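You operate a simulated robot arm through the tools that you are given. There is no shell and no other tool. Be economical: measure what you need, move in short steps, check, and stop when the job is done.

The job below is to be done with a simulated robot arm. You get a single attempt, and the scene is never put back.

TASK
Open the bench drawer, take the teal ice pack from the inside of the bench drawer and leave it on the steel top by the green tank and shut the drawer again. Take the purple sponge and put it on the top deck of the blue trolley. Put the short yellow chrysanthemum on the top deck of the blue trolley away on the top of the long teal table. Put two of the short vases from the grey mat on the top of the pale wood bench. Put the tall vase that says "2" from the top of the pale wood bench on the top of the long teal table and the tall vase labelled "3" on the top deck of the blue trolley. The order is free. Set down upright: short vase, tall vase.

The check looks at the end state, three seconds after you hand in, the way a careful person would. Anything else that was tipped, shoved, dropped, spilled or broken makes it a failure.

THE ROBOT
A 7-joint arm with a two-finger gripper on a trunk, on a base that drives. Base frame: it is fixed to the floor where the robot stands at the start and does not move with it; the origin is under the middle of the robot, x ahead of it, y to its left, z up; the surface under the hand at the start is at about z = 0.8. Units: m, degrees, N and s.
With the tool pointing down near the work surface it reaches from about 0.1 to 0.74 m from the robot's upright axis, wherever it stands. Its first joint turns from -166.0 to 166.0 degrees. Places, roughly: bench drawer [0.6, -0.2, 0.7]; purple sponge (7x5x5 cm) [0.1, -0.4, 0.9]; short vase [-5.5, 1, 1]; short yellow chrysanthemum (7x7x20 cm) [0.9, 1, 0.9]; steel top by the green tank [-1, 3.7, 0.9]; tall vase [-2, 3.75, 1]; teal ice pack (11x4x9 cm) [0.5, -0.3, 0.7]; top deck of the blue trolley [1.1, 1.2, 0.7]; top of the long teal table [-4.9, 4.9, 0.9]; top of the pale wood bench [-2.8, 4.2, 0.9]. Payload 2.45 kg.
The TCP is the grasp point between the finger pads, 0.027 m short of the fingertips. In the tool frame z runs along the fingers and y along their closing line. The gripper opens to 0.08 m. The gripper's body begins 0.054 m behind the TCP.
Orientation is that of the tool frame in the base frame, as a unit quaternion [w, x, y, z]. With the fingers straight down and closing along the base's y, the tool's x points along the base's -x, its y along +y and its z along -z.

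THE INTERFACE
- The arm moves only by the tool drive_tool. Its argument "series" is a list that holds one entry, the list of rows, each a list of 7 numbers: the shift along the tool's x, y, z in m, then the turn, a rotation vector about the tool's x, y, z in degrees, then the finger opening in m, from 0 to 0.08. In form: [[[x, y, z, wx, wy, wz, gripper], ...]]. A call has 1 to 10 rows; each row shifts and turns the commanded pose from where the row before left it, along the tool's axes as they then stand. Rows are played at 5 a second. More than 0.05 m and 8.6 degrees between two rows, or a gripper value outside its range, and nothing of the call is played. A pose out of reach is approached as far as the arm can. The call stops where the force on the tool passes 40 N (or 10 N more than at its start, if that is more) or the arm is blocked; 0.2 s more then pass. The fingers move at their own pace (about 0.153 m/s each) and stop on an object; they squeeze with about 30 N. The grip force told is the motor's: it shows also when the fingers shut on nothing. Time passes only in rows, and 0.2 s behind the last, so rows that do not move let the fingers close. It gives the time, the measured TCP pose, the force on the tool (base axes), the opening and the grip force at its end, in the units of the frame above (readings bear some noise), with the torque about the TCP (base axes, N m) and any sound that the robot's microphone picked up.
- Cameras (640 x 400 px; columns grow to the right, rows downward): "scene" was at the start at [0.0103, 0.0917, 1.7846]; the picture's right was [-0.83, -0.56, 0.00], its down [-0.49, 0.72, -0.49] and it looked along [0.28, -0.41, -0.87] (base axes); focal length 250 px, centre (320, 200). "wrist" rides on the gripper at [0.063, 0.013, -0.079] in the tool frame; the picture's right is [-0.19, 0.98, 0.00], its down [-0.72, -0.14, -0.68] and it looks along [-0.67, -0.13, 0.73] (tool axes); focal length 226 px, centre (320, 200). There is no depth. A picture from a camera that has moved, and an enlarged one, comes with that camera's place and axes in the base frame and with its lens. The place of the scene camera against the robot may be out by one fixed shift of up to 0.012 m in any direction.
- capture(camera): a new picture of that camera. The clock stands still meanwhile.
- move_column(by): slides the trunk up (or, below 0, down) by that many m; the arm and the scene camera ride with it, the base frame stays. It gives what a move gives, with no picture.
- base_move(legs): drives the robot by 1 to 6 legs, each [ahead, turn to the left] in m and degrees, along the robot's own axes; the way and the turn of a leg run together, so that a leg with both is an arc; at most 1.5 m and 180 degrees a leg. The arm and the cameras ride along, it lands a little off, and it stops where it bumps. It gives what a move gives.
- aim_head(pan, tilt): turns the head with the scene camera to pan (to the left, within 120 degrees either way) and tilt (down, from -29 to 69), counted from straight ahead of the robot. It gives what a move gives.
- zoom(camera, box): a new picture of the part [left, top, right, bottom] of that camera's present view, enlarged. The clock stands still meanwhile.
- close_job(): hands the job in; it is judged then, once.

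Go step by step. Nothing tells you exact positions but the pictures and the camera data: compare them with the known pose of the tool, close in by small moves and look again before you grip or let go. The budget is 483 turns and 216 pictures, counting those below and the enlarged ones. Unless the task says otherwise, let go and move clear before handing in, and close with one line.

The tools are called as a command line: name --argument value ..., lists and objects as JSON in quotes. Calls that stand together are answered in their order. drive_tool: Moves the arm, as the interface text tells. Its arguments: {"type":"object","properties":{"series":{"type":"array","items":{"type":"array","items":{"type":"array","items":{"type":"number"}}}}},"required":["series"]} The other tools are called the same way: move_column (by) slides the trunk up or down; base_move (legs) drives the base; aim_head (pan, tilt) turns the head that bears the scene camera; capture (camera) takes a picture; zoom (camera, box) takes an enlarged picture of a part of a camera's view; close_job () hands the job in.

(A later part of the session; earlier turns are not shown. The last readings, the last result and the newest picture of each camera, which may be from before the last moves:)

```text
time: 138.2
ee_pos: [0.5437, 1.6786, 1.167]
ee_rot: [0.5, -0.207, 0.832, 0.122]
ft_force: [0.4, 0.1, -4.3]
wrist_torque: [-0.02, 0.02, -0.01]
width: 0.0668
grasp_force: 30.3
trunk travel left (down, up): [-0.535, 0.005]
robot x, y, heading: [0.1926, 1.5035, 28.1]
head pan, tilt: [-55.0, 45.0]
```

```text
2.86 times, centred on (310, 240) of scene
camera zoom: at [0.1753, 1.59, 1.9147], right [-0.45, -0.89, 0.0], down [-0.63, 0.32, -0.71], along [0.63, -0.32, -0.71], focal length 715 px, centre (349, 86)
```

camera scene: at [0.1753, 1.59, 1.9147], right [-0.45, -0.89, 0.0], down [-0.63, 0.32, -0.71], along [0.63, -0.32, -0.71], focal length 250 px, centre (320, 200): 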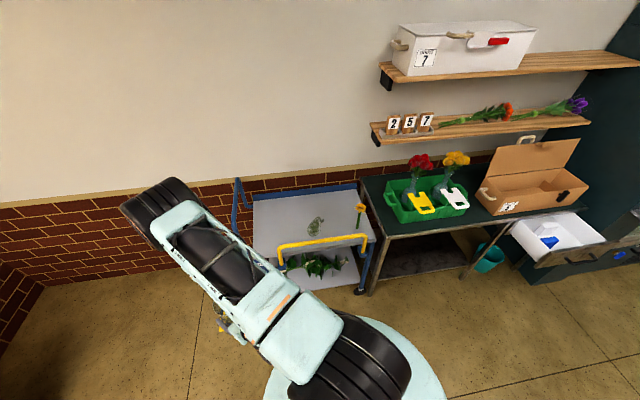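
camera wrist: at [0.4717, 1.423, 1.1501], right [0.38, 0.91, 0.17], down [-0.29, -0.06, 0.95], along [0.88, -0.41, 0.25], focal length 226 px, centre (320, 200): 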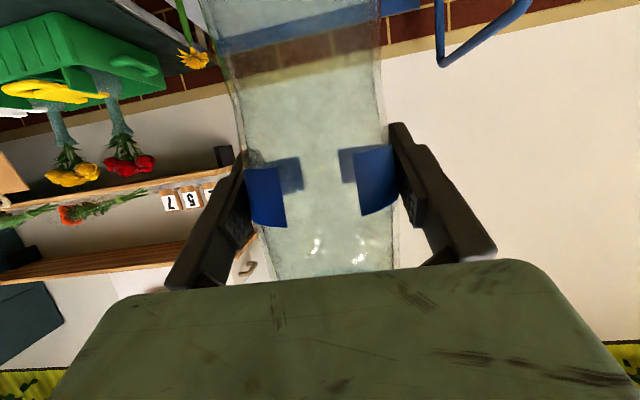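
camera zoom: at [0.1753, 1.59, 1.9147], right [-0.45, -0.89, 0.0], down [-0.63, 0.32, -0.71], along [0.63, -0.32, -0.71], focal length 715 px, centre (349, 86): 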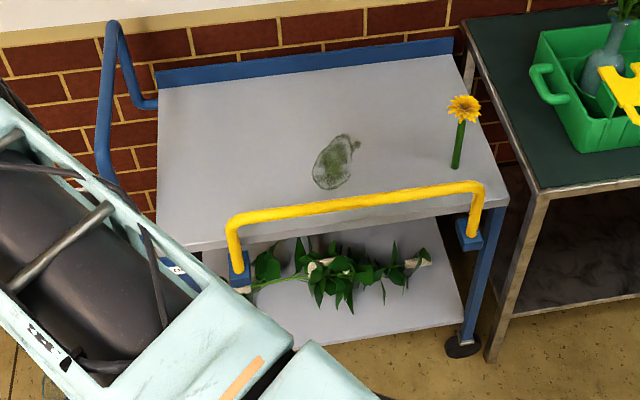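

Now the trolley is clear: a yellow rail ~8 cm above the deck's near edge, a stain in the middle, and the chrysanthemum standing at the right end near (0.93,0.95). I'll place vase 3 on the left part; driving up square to the trolley.

base_move --legs '[[0, -30.8], [0.32, 0], [0, -14]]'

aim_head --pan 20 --tilt 60

capture --camera "scene"

```text
time: 142.8
ee_pos: [0.8876, 1.3671, 1.1688]
ee_rot: [0.509, 0.122, 0.849, -0.075]
ft_force: [0.3, 0.0, -5.7]
wrist_torque: [0.01, 0.01, 0.0]
width: 0.0667
grasp_force: 30.2
trunk travel left (down, up): [-0.535, 0.005]
robot x, y, heading: [0.5137, 1.4927, -16.6]
head pan, tilt: [-55.0, 45.0]
```

```text
time: 144.2
ee_pos: [0.8862, 1.3681, 1.168]
ee_rot: [0.508, 0.124, 0.849, -0.076]
ft_force: [-0.8, -0.8, -4.9]
wrist_torque: [0.01, 0.0, 0.0]
width: 0.0664
grasp_force: 30.1
trunk travel left (down, up): [-0.535, 0.005]
robot x, y, heading: [0.5153, 1.4925, -17.1]
head pan, tilt: [20.0, 60.0]
```

```text
147 pictures are left
camera scene: at [0.5959, 1.642, 1.8952], right [0.06, -1.0, 0.0], down [-0.86, -0.05, -0.5], along [0.5, 0.03, -0.87], focal length 250 px, centre (320, 200)
```

scene: 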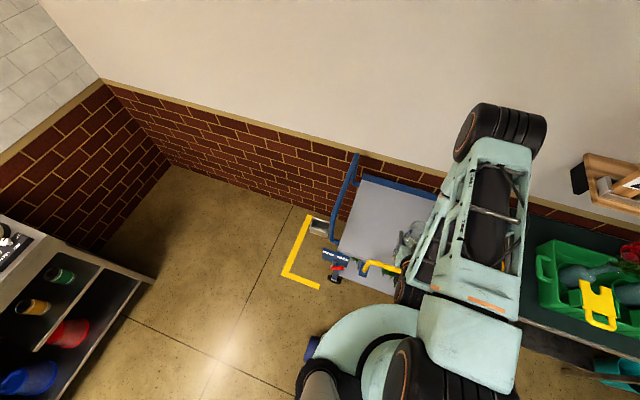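

Robot is square to the trolley. Extending the vase over the deck at height, then I'll lower the trunk.

drive_tool --series '[[[-0.0192, 0.005, 0.0362, 0, 0, 0, 0.04], [-0.0192, 0.005, 0.0362, 0, 0, 0, 0.04], [-0.0192, 0.005, 0.0362, 0, 0, 0, 0.04], [-0.0192, 0.005, 0.0362, 0, 0, 0, 0.04], [-0.0192, 0.005, 0.0362, 0, 0, 0, 0.04], [0, 0, 0, 0, 0, 0, 0.04]]]'

move_column --by -0.2

capture --camera "scene"

capture --camera "wrist"

```text
time: 145.6
ee_pos: [1.0893, 1.3337, 1.1683]
ee_rot: [0.509, 0.123, 0.849, -0.075]
ft_force: [0.3, 0.3, -5.1]
wrist_torque: [-0.01, 0.01, -0.01]
width: 0.0668
grasp_force: 30.0
trunk travel left (down, up): [-0.535, 0.005]
robot x, y, heading: [0.5166, 1.4934, -16.9]
head pan, tilt: [20.0, 60.0]
```

```text
time: 147.8
ee_pos: [1.0901, 1.3329, 0.9678]
ee_rot: [0.508, 0.124, 0.849, -0.076]
ft_force: [-0.6, 0.6, -4.7]
wrist_torque: [0.0, 0.04, -0.03]
width: 0.0665
grasp_force: 30.5
trunk travel left (down, up): [-0.335, 0.205]
robot x, y, heading: [0.5164, 1.4916, -16.5]
head pan, tilt: [20.0, 60.0]
```

```text
146 pictures are left
camera scene: at [0.5958, 1.642, 1.6953], right [0.06, -1.0, 0.0], down [-0.86, -0.05, -0.5], along [0.5, 0.03, -0.87], focal length 250 px, centre (320, 200)
```

scene: 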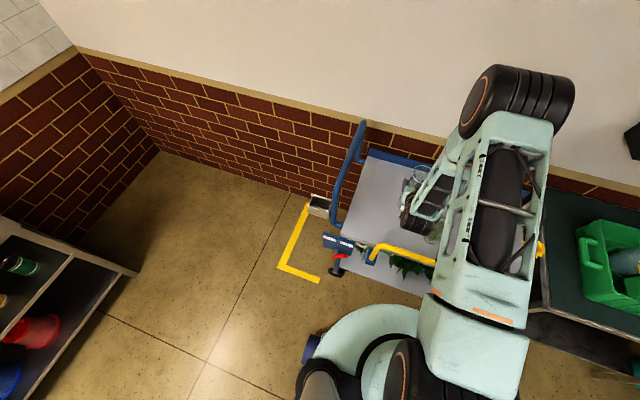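

```text
145 pictures are left
camera wrist: at [0.9976, 1.376, 0.9498], right [0.37, 0.91, 0.17], down [-0.29, -0.06, 0.95], along [0.88, -0.4, 0.25], focal length 226 px, centre (320, 200)
```

wrist: 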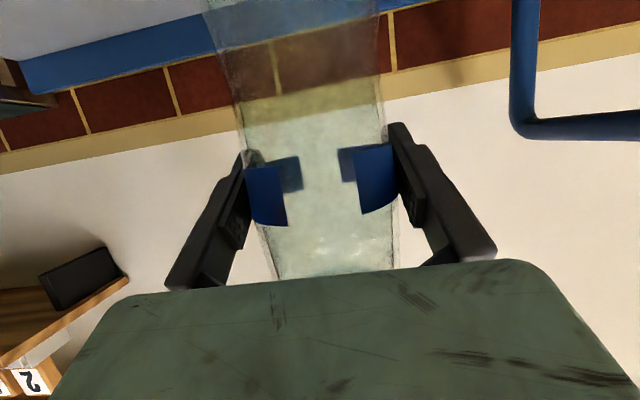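

All clear of the flower. Lowering the trunk further toward the deck.

move_column --by -0.085

capture --camera "wrist"

zoom --camera "scene" --box '[320, 130, 480, 290]'

```text
time: 149.0
ee_pos: [1.0888, 1.3322, 0.8836]
ee_rot: [0.509, 0.124, 0.848, -0.076]
ft_force: [-0.7, 0.4, -6.1]
wrist_torque: [-0.01, 0.02, 0.04]
width: 0.0665
grasp_force: 30.0
trunk travel left (down, up): [-0.25, 0.29]
robot x, y, heading: [0.5143, 1.4923, -16.6]
head pan, tilt: [20.0, 60.0]
```

```text
144 pictures are left
camera wrist: at [0.9976, 1.376, 0.8649], right [0.37, 0.91, 0.17], down [-0.29, -0.06, 0.95], along [0.88, -0.4, 0.25], focal length 226 px, centre (320, 200)
```

wrist: 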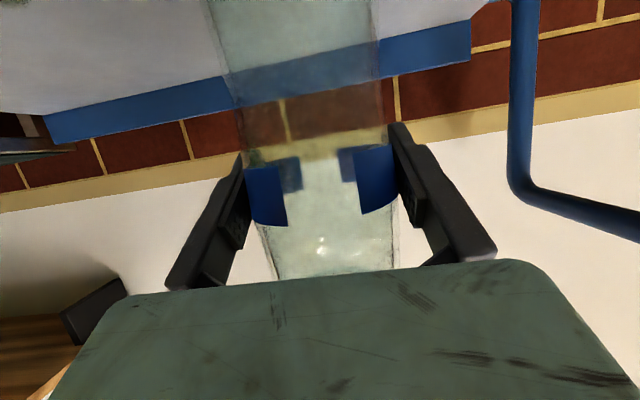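

```text
2.50 times, centred on (400, 210) of scene
camera zoom: at [0.5957, 1.642, 1.6103], right [0.06, -1.0, 0.0], down [-0.86, -0.05, -0.5], along [0.5, 0.03, -0.87], focal length 626 px, centre (120, 175)
```

zoom: 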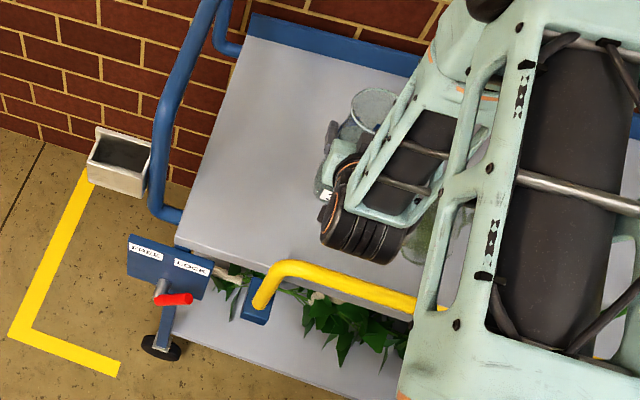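

move_column --by -0.025

move_column --by -0.008

move_column --by -0.005

```text
time: 149.6
ee_pos: [1.0936, 1.3328, 0.8686]
ee_rot: [0.519, 0.123, 0.843, -0.076]
ft_force: [2.9, -1.3, 10.2]
wrist_torque: [-0.06, -0.81, 0.04]
width: 0.0655
grasp_force: 30.1
trunk travel left (down, up): [-0.23, 0.31]
robot x, y, heading: [0.5143, 1.493, -16.6]
head pan, tilt: [20.0, 60.0]
stopped: the force on the tool passed its limit at 75 N (the readings are from after the stop); the commanded pose is now the measured one
```

```text
time: 150.2
ee_pos: [1.0914, 1.3328, 0.8613]
ee_rot: [0.517, 0.123, 0.844, -0.077]
ft_force: [-1.2, -0.1, 25.3]
wrist_torque: [-0.04, -0.68, 0.1]
width: 0.0644
grasp_force: 29.8
trunk travel left (down, up): [-0.222, 0.318]
robot x, y, heading: [0.5139, 1.4938, -16.8]
head pan, tilt: [20.0, 60.0]
```

```text
time: 150.7
ee_pos: [1.0918, 1.3329, 0.8542]
ee_rot: [0.515, 0.124, 0.845, -0.076]
ft_force: [-3.9, 1.0, 16.8]
wrist_torque: [0.03, -0.4, 0.04]
width: 0.0634
grasp_force: 30.1
trunk travel left (down, up): [-0.217, 0.323]
robot x, y, heading: [0.5115, 1.493, -16.6]
head pan, tilt: [20.0, 60.0]
```

The vase touched down about 1.5 cm earlier than expected, and the fingers slid a little. Checking its posture before letting go.

capture --camera "wrist"

zoom --camera "scene" --box '[360, 140, 480, 260]'

```text
142 pictures are left
camera wrist: at [0.9999, 1.3761, 0.8351], right [0.37, 0.91, 0.17], down [-0.31, -0.06, 0.95], along [0.88, -0.4, 0.26], focal length 226 px, centre (320, 200)
```

wrist: 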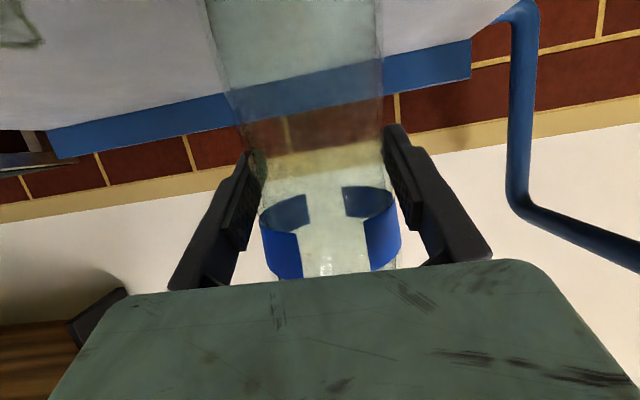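

```text
3.33 times, centred on (420, 200) of scene
camera zoom: at [0.5938, 1.6426, 1.5771], right [0.06, -1.0, 0.0], down [-0.86, -0.05, -0.5], along [0.5, 0.03, -0.87], focal length 834 px, centre (-13, 200)
```

zoom: 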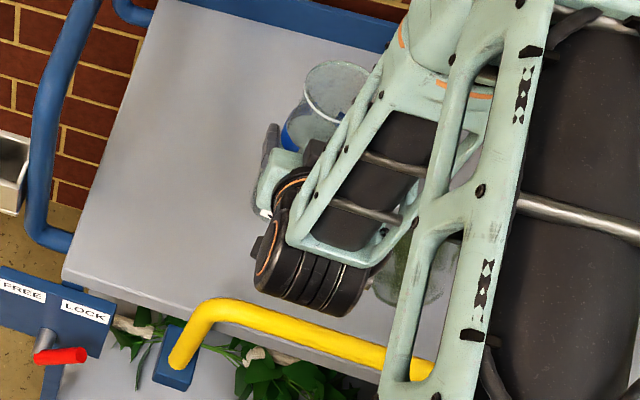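

The vase looks upright on the deck. I'll relieve the downward load by 3 mm and open the fingers.

drive_tool --series '[[[-0.0026, 0, -0.0014, 0, 0, 0, 0.06], [0, 0, 0, 0, 0, 0, 0.064], [0, 0, 0, 0, 0, 0, 0.068], [0, 0, 0, 0, 0, 0, 0.074], [0, 0, 0, 0, 0, 0, 0.08], [0, 0, 0, 0, 0, 0, 0.08]]]'

capture --camera "wrist"

```text
time: 152.1
ee_pos: [1.0921, 1.3327, 0.857]
ee_rot: [0.515, 0.123, 0.845, -0.076]
ft_force: [0.3, 0.2, -0.4]
wrist_torque: [0.0, 0.03, 0.01]
width: 0.0798
grasp_force: 0.1
trunk travel left (down, up): [-0.217, 0.323]
robot x, y, heading: [0.5165, 1.4903, -16.5]
head pan, tilt: [20.0, 60.0]
```

```text
140 pictures are left
camera wrist: at [1.0012, 1.3755, 0.8381], right [0.37, 0.92, 0.17], down [-0.31, -0.05, 0.95], along [0.88, -0.4, 0.26], focal length 226 px, centre (320, 200)
```

wrist: 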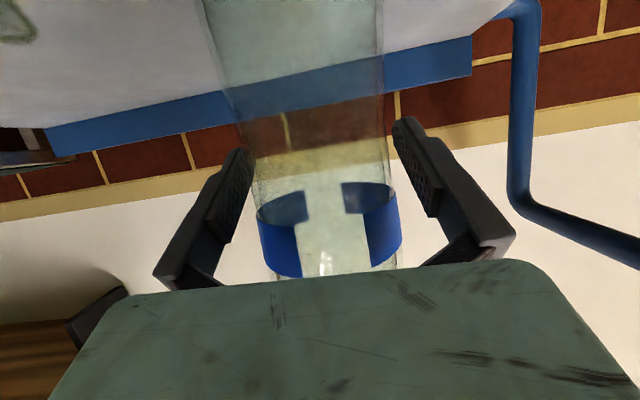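

Released and standing. Backing out along the tool axis, then raising.

drive_tool --series '[[[0, 0, -0.03, 0, 0, 0, 0.08], [0, 0, -0.04, 0, 0, 0, 0.08], [0, 0, -0.04, 0, 0, 0, 0.08], [0, 0, -0.04, 0, 0, 0, 0.08], [0, 0, -0.04, 0, 0, 0, 0.08]]]'

move_column --by 0.2

capture --camera "scene"

capture --camera "wrist"

```text
time: 152.8
ee_pos: [1.0254, 1.3518, 0.9013]
ee_rot: [0.525, 0.123, 0.838, -0.078]
ft_force: [5.2, -1.3, 5.6]
wrist_torque: [0.11, 0.27, -0.09]
width: 0.0798
grasp_force: 0.1
trunk travel left (down, up): [-0.217, 0.323]
robot x, y, heading: [0.5143, 1.492, -16.6]
head pan, tilt: [20.0, 60.0]
stopped in row 3: the force on the tool passed its limit at 61 N (the readings are from after the stop); the commanded pose is now the measured one
```

```text
time: 155.0
ee_pos: [1.0248, 1.3529, 1.1014]
ee_rot: [0.524, 0.123, 0.839, -0.078]
ft_force: [-0.1, -0.3, -0.6]
wrist_torque: [-0.02, -0.01, 0.04]
width: 0.08
grasp_force: 0.1
trunk travel left (down, up): [-0.417, 0.123]
robot x, y, heading: [0.5122, 1.4943, -16.6]
head pan, tilt: [20.0, 60.0]
```

```text
139 pictures are left
camera scene: at [0.5956, 1.6421, 1.777], right [0.06, -1.0, 0.0], down [-0.86, -0.05, -0.5], along [0.5, 0.03, -0.87], focal length 250 px, centre (320, 200)
```

scene: 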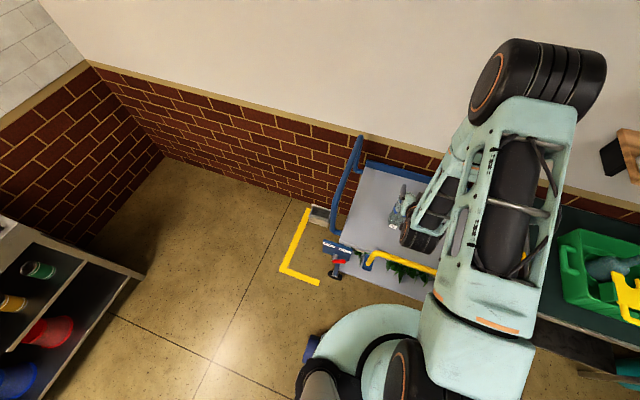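

```text
138 pictures are left
camera wrist: at [0.9339, 1.3955, 1.0793], right [0.36, 0.92, 0.17], down [-0.32, -0.05, 0.94], along [0.87, -0.4, 0.28], focal length 226 px, centre (320, 200)
```

wrist: 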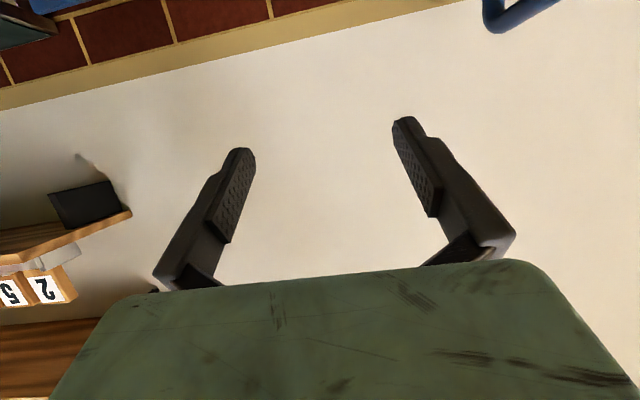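

Something on the wrist brushed the rail while backing out, so the move stopped; the trunk is up now. Retracting fully to check the vase and trolley.

drive_tool --series '[[[0.0235, 0, -0.0441, 0, 0, 0, 0.08], [0.0235, 0, -0.0441, 0, 0, 0, 0.08], [0.0235, 0, -0.0441, 0, 0, 0, 0.08], [0, 0, 0, 0, 0, 0, 0.08]]]'

capture --camera "scene"

zoom --camera "scene" --box '[320, 130, 480, 290]'

```text
time: 156.0
ee_pos: [0.9041, 1.3914, 1.0651]
ee_rot: [0.524, 0.123, 0.839, -0.078]
ft_force: [0.2, -0.7, 0.0]
wrist_torque: [-0.03, -0.02, -0.02]
width: 0.0801
grasp_force: 0.0
out of reach, approached as far as the arm can: row 2, 3
trunk travel left (down, up): [-0.417, 0.123]
robot x, y, heading: [0.5169, 1.4901, -16.5]
head pan, tilt: [20.0, 60.0]
```

```text
137 pictures are left
camera scene: at [0.5955, 1.6421, 1.7772], right [0.06, -1.0, 0.0], down [-0.86, -0.05, -0.5], along [0.5, 0.03, -0.87], focal length 250 px, centre (320, 200)
```

scene: 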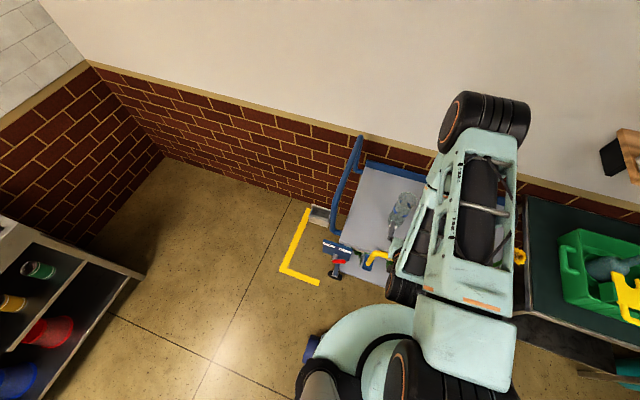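

```text
2.50 times, centred on (400, 210) of scene
camera zoom: at [0.5955, 1.6421, 1.7772], right [0.06, -1.0, 0.0], down [-0.86, -0.05, -0.5], along [0.5, 0.03, -0.87], focal length 626 px, centre (120, 175)
```

zoom: 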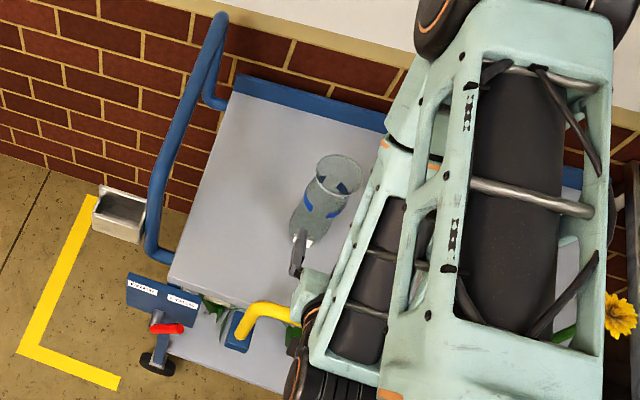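

Vase 3 is standing well. Next I close the drawer: tool back to pointing down, then drive back, over to the drawer.

drive_tool --series '[[[0, 0, 0, 0, 8, 0, 0.04], [0, 0, 0, 0, 8, 0, 0.04], [0, 0, 0, 0, 8, 0, 0.04], [0, 0, 0, 0, 8, 0, 0.0], [0, 0, 0, 0, 8, 0, 0.0], [0, 0, 0, 0, 8, 0, 0.0], [0, 0, 0, 0, 8, 0, 0.0], [0, 0, 0, 0, 8, 0, 0.0]]]'

base_move --legs '[[-0.45, 0], [0, -90], [1.5, 0], [0.08, 0], [0, 90]]'

aim_head --pan 0 --tilt 55

capture --camera "scene"

capture --camera "wrist"

```text
time: 157.8
ee_pos: [0.9115, 1.3897, 1.0605]
ee_rot: [-0.001, 0.146, 0.989, -0.001]
ft_force: [-0.6, -0.2, 0.6]
wrist_torque: [-0.01, 0.01, 0.0]
width: 0.0004
grasp_force: 30.1
out of reach, approached as far as the arm can: row 1
trunk travel left (down, up): [-0.417, 0.123]
robot x, y, heading: [0.5148, 1.4911, -16.6]
head pan, tilt: [20.0, 60.0]
```

```text
time: 176.0
ee_pos: [0.0696, -0.0027, 1.0606]
ee_rot: [0.001, 0.137, 0.991, -0.001]
ft_force: [0.2, 0.2, 0.5]
wrist_torque: [0.01, 0.02, 0.03]
width: 0.0
grasp_force: 29.0
trunk travel left (down, up): [-0.417, 0.123]
robot x, y, heading: [-0.3274, 0.0908, -15.7]
head pan, tilt: [20.0, 60.0]
```

```text
time: 176.8
ee_pos: [0.0706, -0.0024, 1.059]
ee_rot: [0.0, 0.136, 0.991, -0.001]
ft_force: [-0.1, 0.7, -0.1]
wrist_torque: [0.03, 0.03, 0.0]
width: 0.0001
grasp_force: 29.9
trunk travel left (down, up): [-0.417, 0.123]
robot x, y, heading: [-0.3297, 0.092, -15.4]
head pan, tilt: [0.0, 55.0]
```

```text
135 pictures are left
camera scene: at [-0.2465, 0.22, 1.7832], right [-0.27, -0.96, 0.0], down [-0.79, 0.22, -0.57], along [0.55, -0.15, -0.82], focal length 250 px, centre (320, 200)
```

scene: 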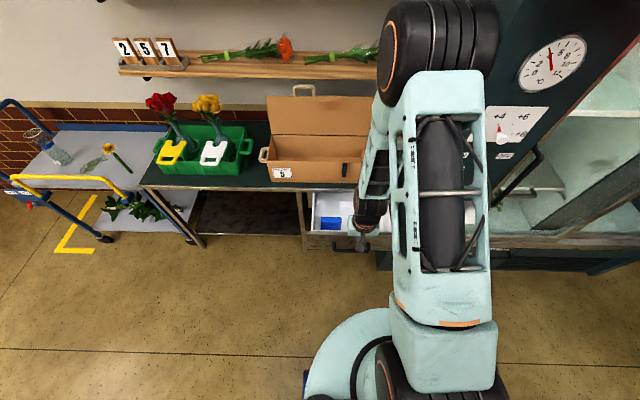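

```text
134 pictures are left
camera wrist: at [0.0133, 0.0289, 1.14], right [0.45, 0.89, 0.0], down [0.65, -0.33, 0.68], along [0.61, -0.31, -0.73], focal length 226 px, centre (320, 200)
```

wrist: 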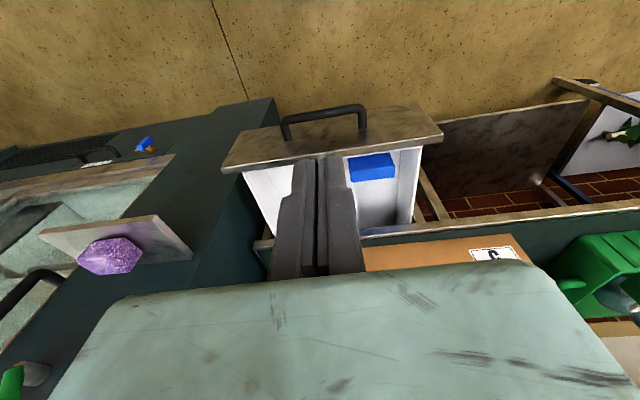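

The drawer handle is at (0.183,-0.046,0.68) and the sponge on the fridge tray near (0.14,-0.42). I'll move the base 14 cm forward and lower the closed fingers in front of the handle.

base_move --legs '[[0.14, 0]]'

drive_tool --series '[[[0.03, 0, 0, 0, 0, 0, 0.0], [0.03, 0, 0, 0, 0, 0, 0.0], [0, 0, 0.05, 0, 0, 0, 0.0], [0, 0, 0.05, 0, 0, 0, 0.0], [0, 0, 0.05, 0, 0, 0, 0.0], [0, 0, 0.05, 0, 0, 0, 0.0]]]'

capture --camera "wrist"

```text
time: 178.1
ee_pos: [0.2061, -0.0409, 1.0586]
ee_rot: [-0.001, 0.138, 0.99, -0.001]
ft_force: [-0.5, -0.1, -0.3]
wrist_torque: [0.02, 0.05, 0.0]
width: 0.0
grasp_force: 29.5
trunk travel left (down, up): [-0.417, 0.123]
robot x, y, heading: [-0.1906, 0.0548, -15.6]
head pan, tilt: [0.0, 55.0]
```

```text
time: 179.5
ee_pos: [0.1473, -0.0258, 0.8607]
ee_rot: [0.0, 0.137, 0.991, 0.0]
ft_force: [0.2, 0.1, -0.5]
wrist_torque: [0.02, 0.0, -0.01]
width: 0.0
grasp_force: 29.4
trunk travel left (down, up): [-0.417, 0.123]
robot x, y, heading: [-0.1951, 0.0552, -15.7]
head pan, tilt: [0.0, 55.0]
```

```text
133 pictures are left
camera wrist: at [0.0905, 0.0064, 0.9403], right [0.45, 0.89, 0.0], down [0.65, -0.33, 0.68], along [0.61, -0.31, -0.73], focal length 226 px, centre (320, 200)
```

wrist: 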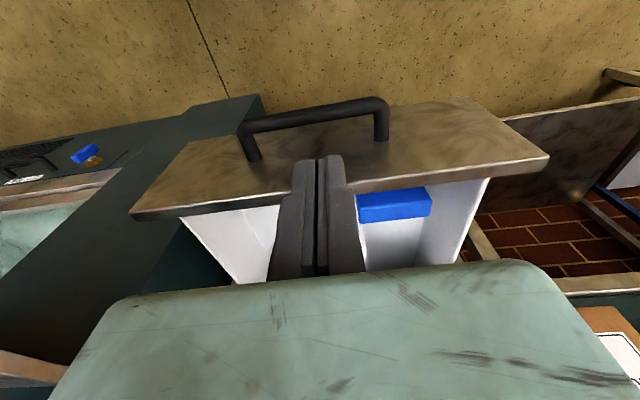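

Fingers will come down ~4 cm in front of the bar. Lowering to handle height.

drive_tool --series '[[[0, 0, 0.05, 0, 0, 0, 0.0], [0, 0, 0.05, 0, 0, 0, 0.0], [0, 0, 0.05, 0, 0, 0, 0.0], [0, 0, 0.025, 0, 0, 0, 0.0], [-0.01, 0, 0, 0, 0, 0, 0.0]]]'

capture --camera "wrist"

```text
time: 180.7
ee_pos: [0.1576, -0.0276, 0.6848]
ee_rot: [0.0, 0.137, 0.991, -0.001]
ft_force: [-0.5, -0.1, -0.1]
wrist_torque: [-0.01, -0.02, -0.01]
width: 0.0002
grasp_force: 29.6
trunk travel left (down, up): [-0.417, 0.123]
robot x, y, heading: [-0.1883, 0.0558, -15.7]
head pan, tilt: [0.0, 55.0]
```

```text
132 pictures are left
camera wrist: at [0.0996, 0.0041, 0.7646], right [0.45, 0.89, 0.0], down [0.65, -0.33, 0.68], along [0.61, -0.31, -0.73], focal length 226 px, centre (320, 200)
```

wrist: 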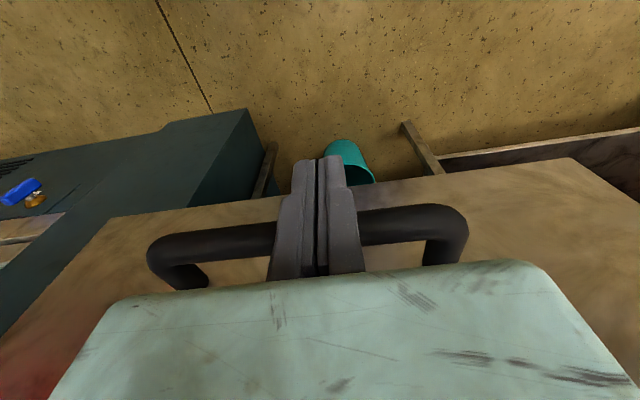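

Pushing the drawer shut along its slide direction.

drive_tool --series '[[[-0.02, -0.0004, 0, 0, 0, 0, 0.0], [-0.03, -0.0005, 0, 0, 0, 0, 0.0], [-0.03, -0.0005, 0, 0, 0, 0, 0.0], [-0.03, -0.0005, 0, 0, 0, 0, 0.0], [-0.03, -0.0005, 0, 0, 0, 0, 0.0], [-0.03, -0.0005, 0, 0, 0, 0, 0.0], [-0.03, -0.0005, 0, 0, 0, 0, 0.0]]]'

capture --camera "wrist"

```text
time: 182.3
ee_pos: [0.3494, -0.0855, 0.6844]
ee_rot: [-0.001, 0.138, 0.99, -0.001]
ft_force: [0.1, -0.4, 0.3]
wrist_torque: [0.01, -0.02, 0.01]
width: 0.0
grasp_force: 29.4
trunk travel left (down, up): [-0.417, 0.123]
robot x, y, heading: [-0.1922, 0.0556, -15.4]
head pan, tilt: [0.0, 55.0]
```

```text
131 pictures are left
camera wrist: at [0.292, -0.054, 0.7651], right [0.45, 0.89, 0.0], down [0.65, -0.33, 0.68], along [0.61, -0.31, -0.73], focal length 226 px, centre (320, 200)
```

wrist: 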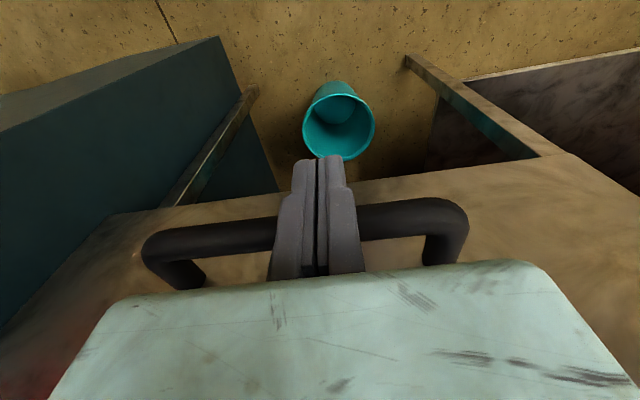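

drive_tool --series '[[[-0.015, -0.0003, 0, 0, 0, 0, 0.0], [-0.015, -0.0003, 0, 0, 0, 0, 0.0], [-0.01, -0.0002, 0, 0, 0, 0, 0.0], [-0.006, 0, 0, 0, 0, 0, 0.0], [-0.004, 0, 0, 0, 0, 0, 0.0], [-0.004, 0, 0, 0, 0, 0, 0.0]]]'

capture --camera "wrist"

```text
time: 183.5
ee_pos: [0.388, -0.0962, 0.6818]
ee_rot: [-0.01, 0.138, 0.99, 0.0]
ft_force: [-8.9, 2.5, -1.0]
wrist_torque: [-0.01, -0.05, -0.08]
width: 0.0
grasp_force: 29.5
trunk travel left (down, up): [-0.417, 0.123]
robot x, y, heading: [-0.197, 0.0525, -15.7]
head pan, tilt: [0.0, 55.0]
stopped in row 5: the force on the tool passed its limit at 43 N (the readings are from after the stop); the commanded pose is now the measured one
```

```text
130 pictures are left
camera wrist: at [0.3315, -0.0655, 0.7622], right [0.45, 0.89, 0.0], down [0.67, -0.33, 0.67], along [0.59, -0.31, -0.74], focal length 226 px, centre (320, 200)
```

wrist: 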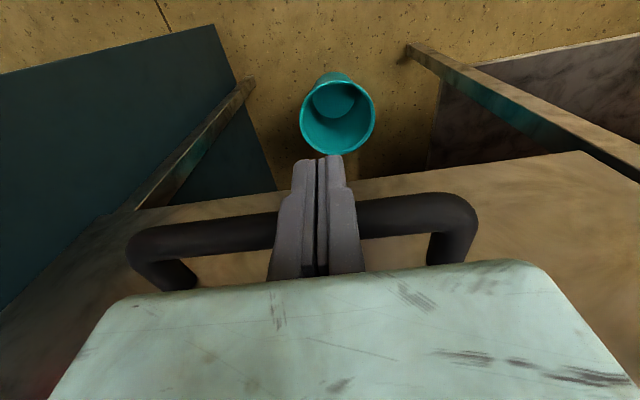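

The push hit the stop. Backing off, raising, and checking that the drawer is flush.

drive_tool --series '[[[0.03, 0, 0, 0, 0, 0, 0.0], [0.05, 0, 0, 0, 0, 0, 0.0], [0.02, 0, -0.04, 0, 0, 0, 0.0], [0, 0, -0.05, 0, 0, 0, 0.0], [0, 0, -0.05, 0, 0, 0, 0.0], [0, 0, -0.05, 0, 0, 0, 0.0], [0, 0, -0.05, 0, 0, 0, 0.0], [0, 0, -0.05, 0, 0, 0, 0.0]]]'

capture --camera "wrist"

capture --camera "scene"

```text
time: 185.3
ee_pos: [0.2966, -0.0718, 0.9759]
ee_rot: [-0.006, 0.137, 0.991, 0.0]
ft_force: [-0.2, 0.3, -0.1]
wrist_torque: [-0.01, 0.01, -0.01]
width: 0.0
grasp_force: 30.1
trunk travel left (down, up): [-0.417, 0.123]
robot x, y, heading: [-0.1892, 0.0559, -15.7]
head pan, tilt: [0.0, 55.0]
```

```text
129 pictures are left
camera wrist: at [0.2394, -0.0401, 1.0568], right [0.45, 0.89, 0.0], down [0.66, -0.33, 0.67], along [0.6, -0.31, -0.74], focal length 226 px, centre (320, 200)
```

wrist: 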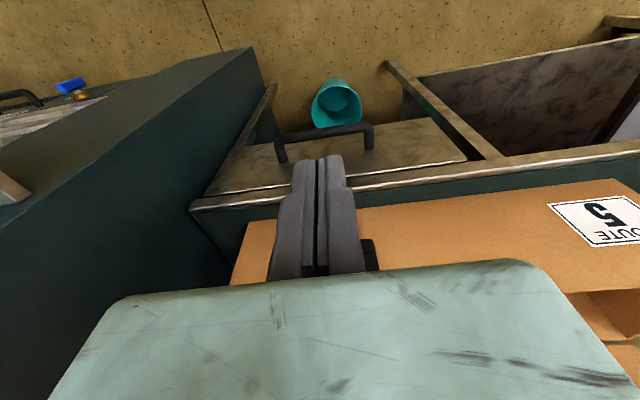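

```text
128 pictures are left
camera scene: at [-0.1134, 0.1828, 1.7832], right [-0.27, -0.96, 0.0], down [-0.79, 0.22, -0.57], along [0.55, -0.15, -0.82], focal length 250 px, centre (320, 200)
```

scene: 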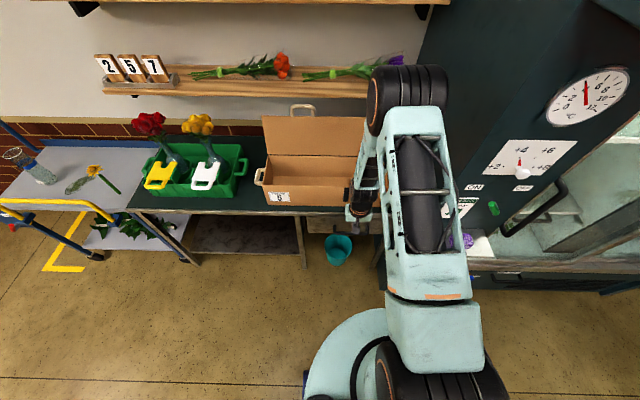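

The drawer is flush. Now the sponge: retract the arm, back up a little, and turn toward the fridge tray.

drive_tool --series '[[[0.04, 0, -0.02, 0, 0, 0, 0.08], [0.045, 0, -0.02, 0, 0, 0, 0.08], [0.045, 0, -0.02, 0, 0, 0, 0.08]]]'

base_move --legs '[[-0.15, 0], [0, -32]]'

capture --camera "wrist"

aim_head --pan -25 --tilt 50

capture --camera "scene"

```text
time: 186.1
ee_pos: [0.1708, -0.0365, 1.0357]
ee_rot: [-0.007, 0.137, 0.991, 0.001]
ft_force: [0.6, 0.2, 0.2]
wrist_torque: [0.01, -0.03, 0.06]
width: 0.0798
grasp_force: 0.0
trunk travel left (down, up): [-0.417, 0.123]
robot x, y, heading: [-0.1994, 0.0569, -15.5]
head pan, tilt: [0.0, 55.0]
```

```text
time: 189.1
ee_pos: [-0.0759, -0.1737, 1.0373]
ee_rot: [-0.007, 0.402, 0.916, 0.002]
ft_force: [0.8, 0.3, -0.1]
wrist_torque: [-0.01, -0.04, 0.02]
width: 0.0801
grasp_force: 0.1
trunk travel left (down, up): [-0.417, 0.123]
robot x, y, heading: [-0.3397, 0.0971, -47.2]
head pan, tilt: [0.0, 55.0]
```

```text
127 pictures are left
camera wrist: at [-0.1079, -0.1174, 1.1169], right [0.85, 0.52, 0.0], down [0.39, -0.63, 0.67], along [0.35, -0.57, -0.74], focal length 226 px, centre (320, 200)
```

wrist: 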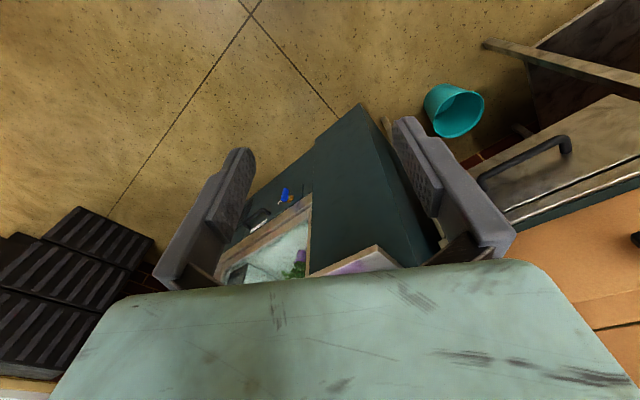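

```text
time: 190.0
ee_pos: [-0.0745, -0.173, 1.0355]
ee_rot: [-0.007, 0.401, 0.916, 0.002]
ft_force: [0.0, 0.6, -0.2]
wrist_torque: [0.0, 0.0, 0.01]
width: 0.0801
grasp_force: 0.0
trunk travel left (down, up): [-0.417, 0.123]
robot x, y, heading: [-0.3348, 0.0927, -47.4]
head pan, tilt: [-25.0, 50.0]
```

```text
126 pictures are left
camera scene: at [-0.2323, 0.1382, 1.7897], right [-0.95, -0.31, 0.0], down [-0.23, 0.73, -0.64], along [0.2, -0.61, -0.77], focal length 250 px, centre (320, 200)
```

scene: 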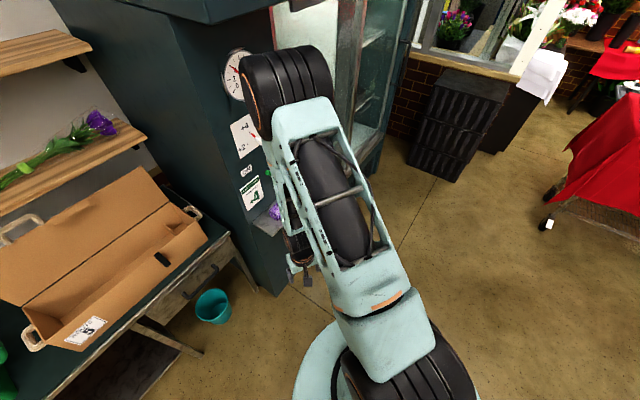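

zoom --camera "scene" --box '[225, 160, 321, 240]'

zoom --camera "wrist" --box '[210, 170, 430, 290]'

```text
5.00 times, centred on (273, 200) of scene
camera zoom: at [-0.2323, 0.1382, 1.7897], right [-0.95, -0.31, 0.0], down [-0.23, 0.73, -0.64], along [0.2, -0.61, -0.77], focal length 1251 px, centre (555, 200)
```

zoom: 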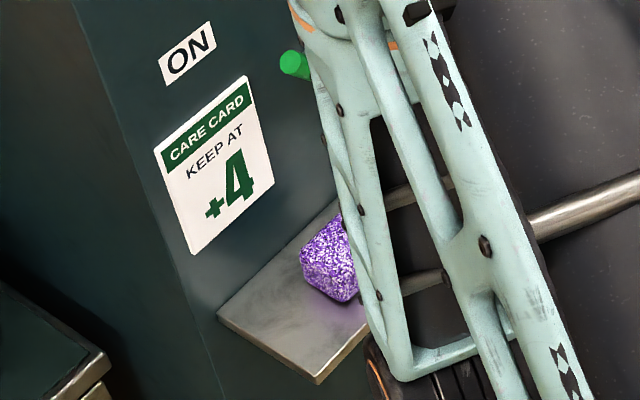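

```text
2.91 times, centred on (320, 230) of wrist
camera zoom: at [-0.1077, -0.1173, 1.1169], right [0.85, 0.52, 0.0], down [0.39, -0.63, 0.67], along [0.35, -0.57, -0.74], focal length 658 px, centre (320, 113)
```

zoom: 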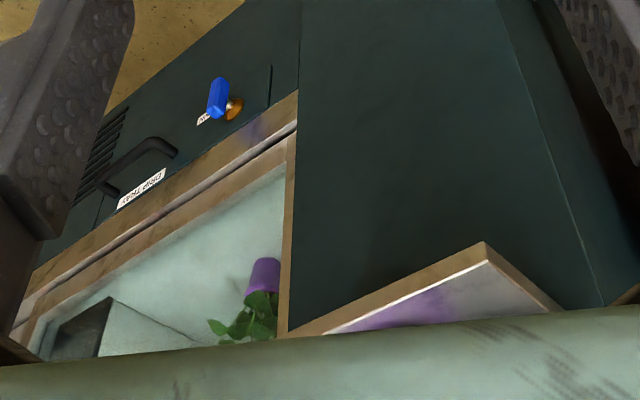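

The sponge sits on a small shelf on the fridge front, ~6 cm from the fridge face. To keep the elbow off the face I'll reposition the robot to reach along the face, reversing into place.

base_move --legs '[[0, -121.8], [-0.45, 0], [0, 62.5]]'

aim_head --pan 40 --tilt 50

capture --camera "scene"

capture --camera "wrist"

```text
time: 197.6
ee_pos: [-0.3343, 0.0868, 1.0355]
ee_rot: [-0.002, 0.996, 0.087, 0.008]
ft_force: [-0.2, -0.3, -0.6]
wrist_torque: [0.0, -0.05, 0.02]
width: 0.0802
grasp_force: 0.0
trunk travel left (down, up): [-0.417, 0.123]
robot x, y, heading: [0.035, 0.1646, -169.9]
head pan, tilt: [-25.0, 50.0]
stopped in leg 2: the robot was blocked; the commanded pose is now the measured one
```

```text
time: 199.0
ee_pos: [-0.3315, 0.0886, 1.0369]
ee_rot: [-0.002, 0.996, 0.088, 0.007]
ft_force: [-0.5, -0.2, -0.6]
wrist_torque: [-0.01, -0.01, 0.0]
width: 0.0801
grasp_force: 0.1
trunk travel left (down, up): [-0.417, 0.123]
robot x, y, heading: [0.0373, 0.1628, -169.7]
head pan, tilt: [40.0, 50.0]
```

```text
123 pictures are left
camera scene: at [0.0245, -0.0227, 1.7897], right [-0.77, 0.64, 0.0], down [0.49, 0.59, -0.64], along [-0.41, -0.49, -0.77], focal length 250 px, centre (320, 200)
```

scene: 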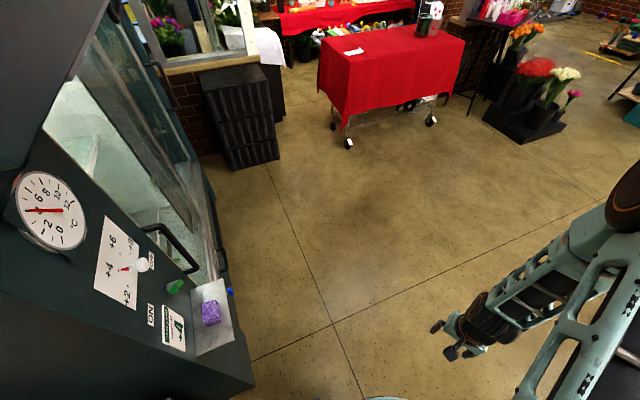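

```text
122 pictures are left
camera wrist: at [-0.2671, 0.0886, 1.1176], right [-0.02, -1.0, 0.0], down [-0.74, 0.01, 0.67], along [-0.67, 0.02, -0.74], focal length 226 px, centre (320, 200)
```

wrist: 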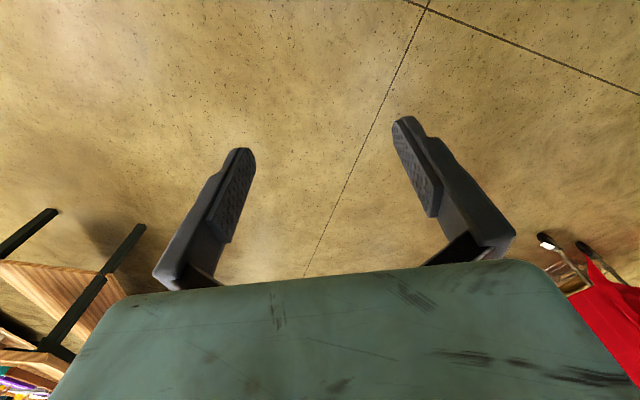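

The base bumped something behind (likely a bench leg), so it stopped short. From here the sponge is clearly visible; zooming on it and easing forward off the contact.

zoom --camera "scene" --box '[150, 260, 270, 360]'

base_move --legs '[[0.03, 0]]'

aim_head --pan 120 --tilt 60

capture --camera "scene"

```text
4.00 times, centred on (210, 310) of scene
camera zoom: at [0.0245, -0.0227, 1.7897], right [-0.77, 0.64, 0.0], down [0.49, 0.59, -0.64], along [-0.41, -0.49, -0.77], focal length 1001 px, centre (760, -240)
```

zoom: 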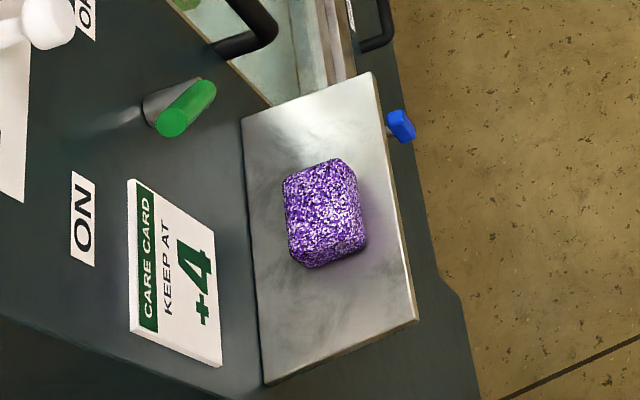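

```text
time: 199.8
ee_pos: [-0.3614, 0.0823, 1.036]
ee_rot: [-0.001, 0.996, 0.088, 0.008]
ft_force: [-1.4, 0.1, 0.2]
wrist_torque: [0.01, -0.03, 0.04]
width: 0.0799
grasp_force: 0.1
trunk travel left (down, up): [-0.417, 0.123]
robot x, y, heading: [0.0079, 0.1571, -169.9]
head pan, tilt: [40.0, 50.0]
```

```text
time: 201.3
ee_pos: [-0.3604, 0.0827, 1.0365]
ee_rot: [-0.002, 0.996, 0.088, 0.009]
ft_force: [0.3, 0.4, -0.5]
wrist_torque: [0.0, 0.01, 0.01]
width: 0.0798
grasp_force: 0.0
trunk travel left (down, up): [-0.417, 0.123]
robot x, y, heading: [0.0124, 0.1557, -169.8]
head pan, tilt: [120.0, 60.0]
```

```text
120 pictures are left
camera scene: at [0.0875, -0.0199, 1.7771], right [-0.76, -0.64, 0.0], down [-0.56, 0.66, -0.5], along [0.32, -0.38, -0.87], focal length 250 px, centre (320, 200)
```

scene: 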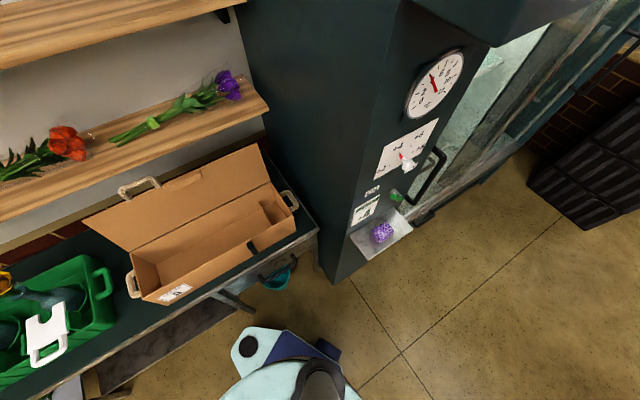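

The bench is undisturbed — only the base's rear tail touched. The sponge is at about (0.145,-0.44), long side along the face. Turning to face along the fridge.

base_move --legs '[[0, 63]]'

aim_head --pan 30 --tilt 50

capture --camera "scene"

capture --camera "wrist"

```text
time: 203.2
ee_pos: [-0.2652, -0.1022, 1.0356]
ee_rot: [-0.006, 0.936, 0.352, 0.006]
ft_force: [1.7, -0.9, 0.4]
wrist_torque: [0.1, 0.1, -0.01]
width: 0.08
grasp_force: 0.1
trunk travel left (down, up): [-0.417, 0.123]
robot x, y, heading: [0.0036, 0.1568, -144.8]
head pan, tilt: [120.0, 60.0]
stopped in leg 1: the robot was blocked; the commanded pose is now the measured one
```

```text
time: 204.9
ee_pos: [-0.2708, -0.0979, 1.0373]
ee_rot: [-0.003, 0.936, 0.351, 0.006]
ft_force: [-0.3, 0.4, 0.5]
wrist_torque: [-0.01, -0.04, -0.02]
width: 0.0799
grasp_force: 0.0
trunk travel left (down, up): [-0.417, 0.123]
robot x, y, heading: [0.0068, 0.1605, -145.1]
head pan, tilt: [30.0, 50.0]
```

```text
119 pictures are left
camera scene: at [0.0606, -0.0079, 1.7897], right [-0.91, 0.42, 0.0], down [0.33, 0.69, -0.64], along [-0.27, -0.58, -0.77], focal length 250 px, centre (320, 200)
```

scene: 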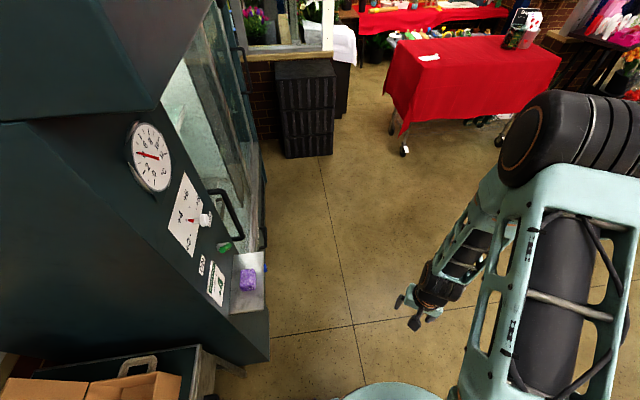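

```text
118 pictures are left
camera wrist: at [-0.2151, -0.0641, 1.1172], right [0.5, -0.87, -0.01], down [-0.64, -0.37, 0.67], along [-0.58, -0.33, -0.74], focal length 226 px, centre (320, 200)
```

wrist: 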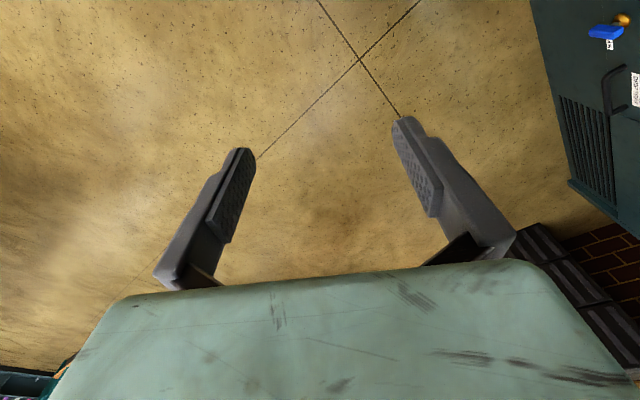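

Rotation got blocked by the tail again. I'll drive away from the bench a bit, then turn to face the sponge.

base_move --legs '[[0.18, 0], [0, 80]]'

drive_tool --series '[[[0, 0, 0, 0, 0, 8.3, 0.08], [0, 0, 0, 0, 0, 8.3, 0.08], [0, 0, 0, 0, 0, 8.3, 0.08], [0, 0, 0, 0, 0, 8.3, 0.08], [0, 0, 0, 0, 0, 8.3, 0.08]]]'

aim_head --pan 0 --tilt 55

capture --camera "scene"

```text
time: 209.9
ee_pos: [0.065, -0.2584, 1.0364]
ee_rot: [-0.008, 0.49, 0.872, 0.002]
ft_force: [0.8, 0.4, -0.4]
wrist_torque: [-0.01, -0.04, -0.01]
width: 0.0802
grasp_force: 0.1
trunk travel left (down, up): [-0.417, 0.123]
robot x, y, heading: [-0.1431, 0.0557, -64.9]
head pan, tilt: [30.0, 50.0]
```

```text
time: 211.2
ee_pos: [0.065, -0.2574, 1.0362]
ee_rot: [-0.009, 0.767, 0.642, 0.0]
ft_force: [-0.4, 0.6, 0.4]
wrist_torque: [0.0, -0.02, -0.02]
width: 0.0797
grasp_force: 0.1
trunk travel left (down, up): [-0.417, 0.123]
robot x, y, heading: [-0.1423, 0.0556, -64.9]
head pan, tilt: [30.0, 50.0]
```

```text
time: 212.1
ee_pos: [0.0626, -0.258, 1.0355]
ee_rot: [-0.007, 0.766, 0.643, 0.0]
ft_force: [0.3, -0.6, 0.2]
wrist_torque: [-0.01, 0.02, -0.03]
width: 0.08
grasp_force: 0.1
trunk travel left (down, up): [-0.417, 0.123]
robot x, y, heading: [-0.1435, 0.06, -64.6]
head pan, tilt: [0.0, 55.0]
```

```text
117 pictures are left
camera scene: at [-0.0011, 0.0747, 1.7832], right [-0.9, -0.43, 0.0], down [-0.35, 0.74, -0.57], along [0.24, -0.52, -0.82], focal length 250 px, centre (320, 200)
```

scene: 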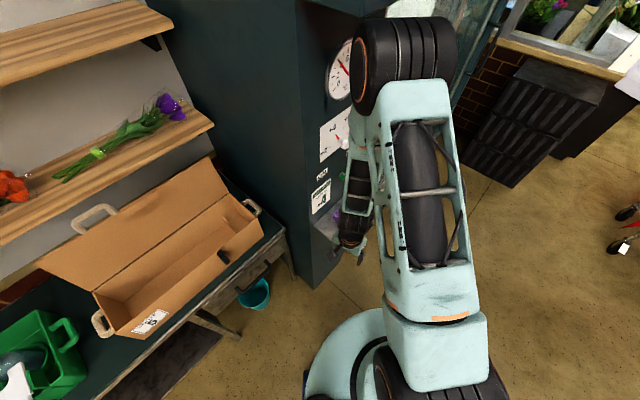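

Elbow is high and clear. Moving the gripper most of the way over the sponge, then checking with the wrist camera.

drive_tool --series '[[[0, 0, 0, 0, 0, 6.7, 0.08], [-0.03, 0.025, 0, 0, 0, 0, 0.08], [-0.03, 0.025, 0, 0, 0, 0, 0.08], [-0.03, 0.025, 0, 0, 0, 0, 0.08], [-0.02, 0.02, 0, 0, 0, 0, 0.08], [0, 0, 0, 0, 0, 0, 0.08]]]'

capture --camera "wrist"

capture --camera "scene"

```text
time: 213.5
ee_pos: [0.1223, -0.3906, 1.0331]
ee_rot: [-0.009, 0.802, 0.597, 0.0]
ft_force: [-0.5, 0.3, 1.2]
wrist_torque: [0.03, 0.02, -0.02]
width: 0.0801
grasp_force: 0.1
trunk travel left (down, up): [-0.417, 0.123]
robot x, y, heading: [-0.1415, 0.0518, -64.8]
head pan, tilt: [0.0, 55.0]
```

```text
116 pictures are left
camera wrist: at [0.1544, -0.3325, 1.1133], right [0.88, -0.47, -0.02], down [-0.34, -0.65, 0.68], along [-0.33, -0.59, -0.74], focal length 226 px, centre (320, 200)
```

wrist: 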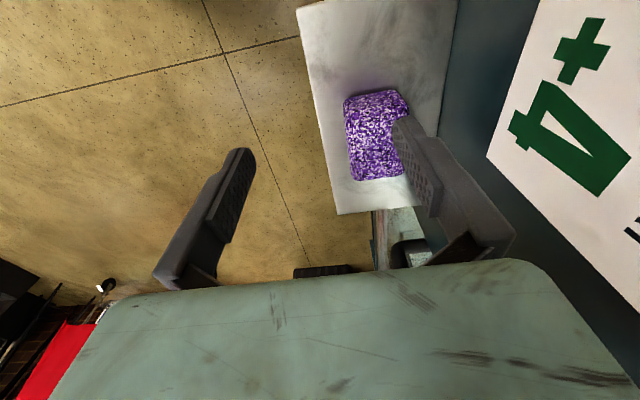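

```text
115 pictures are left
camera scene: at [-0.0013, 0.0748, 1.7832], right [-0.9, -0.43, 0.0], down [-0.35, 0.74, -0.57], along [0.24, -0.52, -0.82], focal length 250 px, centre (320, 200)
```

scene: 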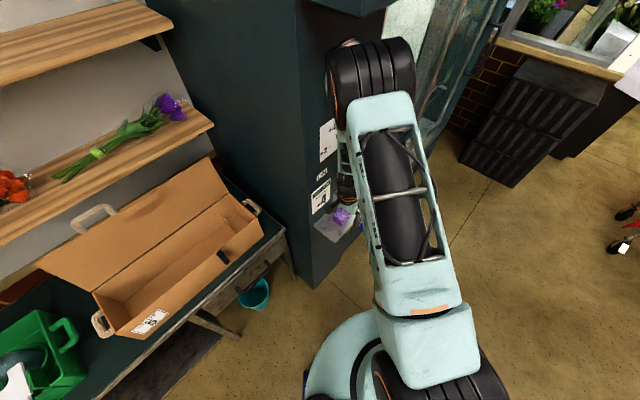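

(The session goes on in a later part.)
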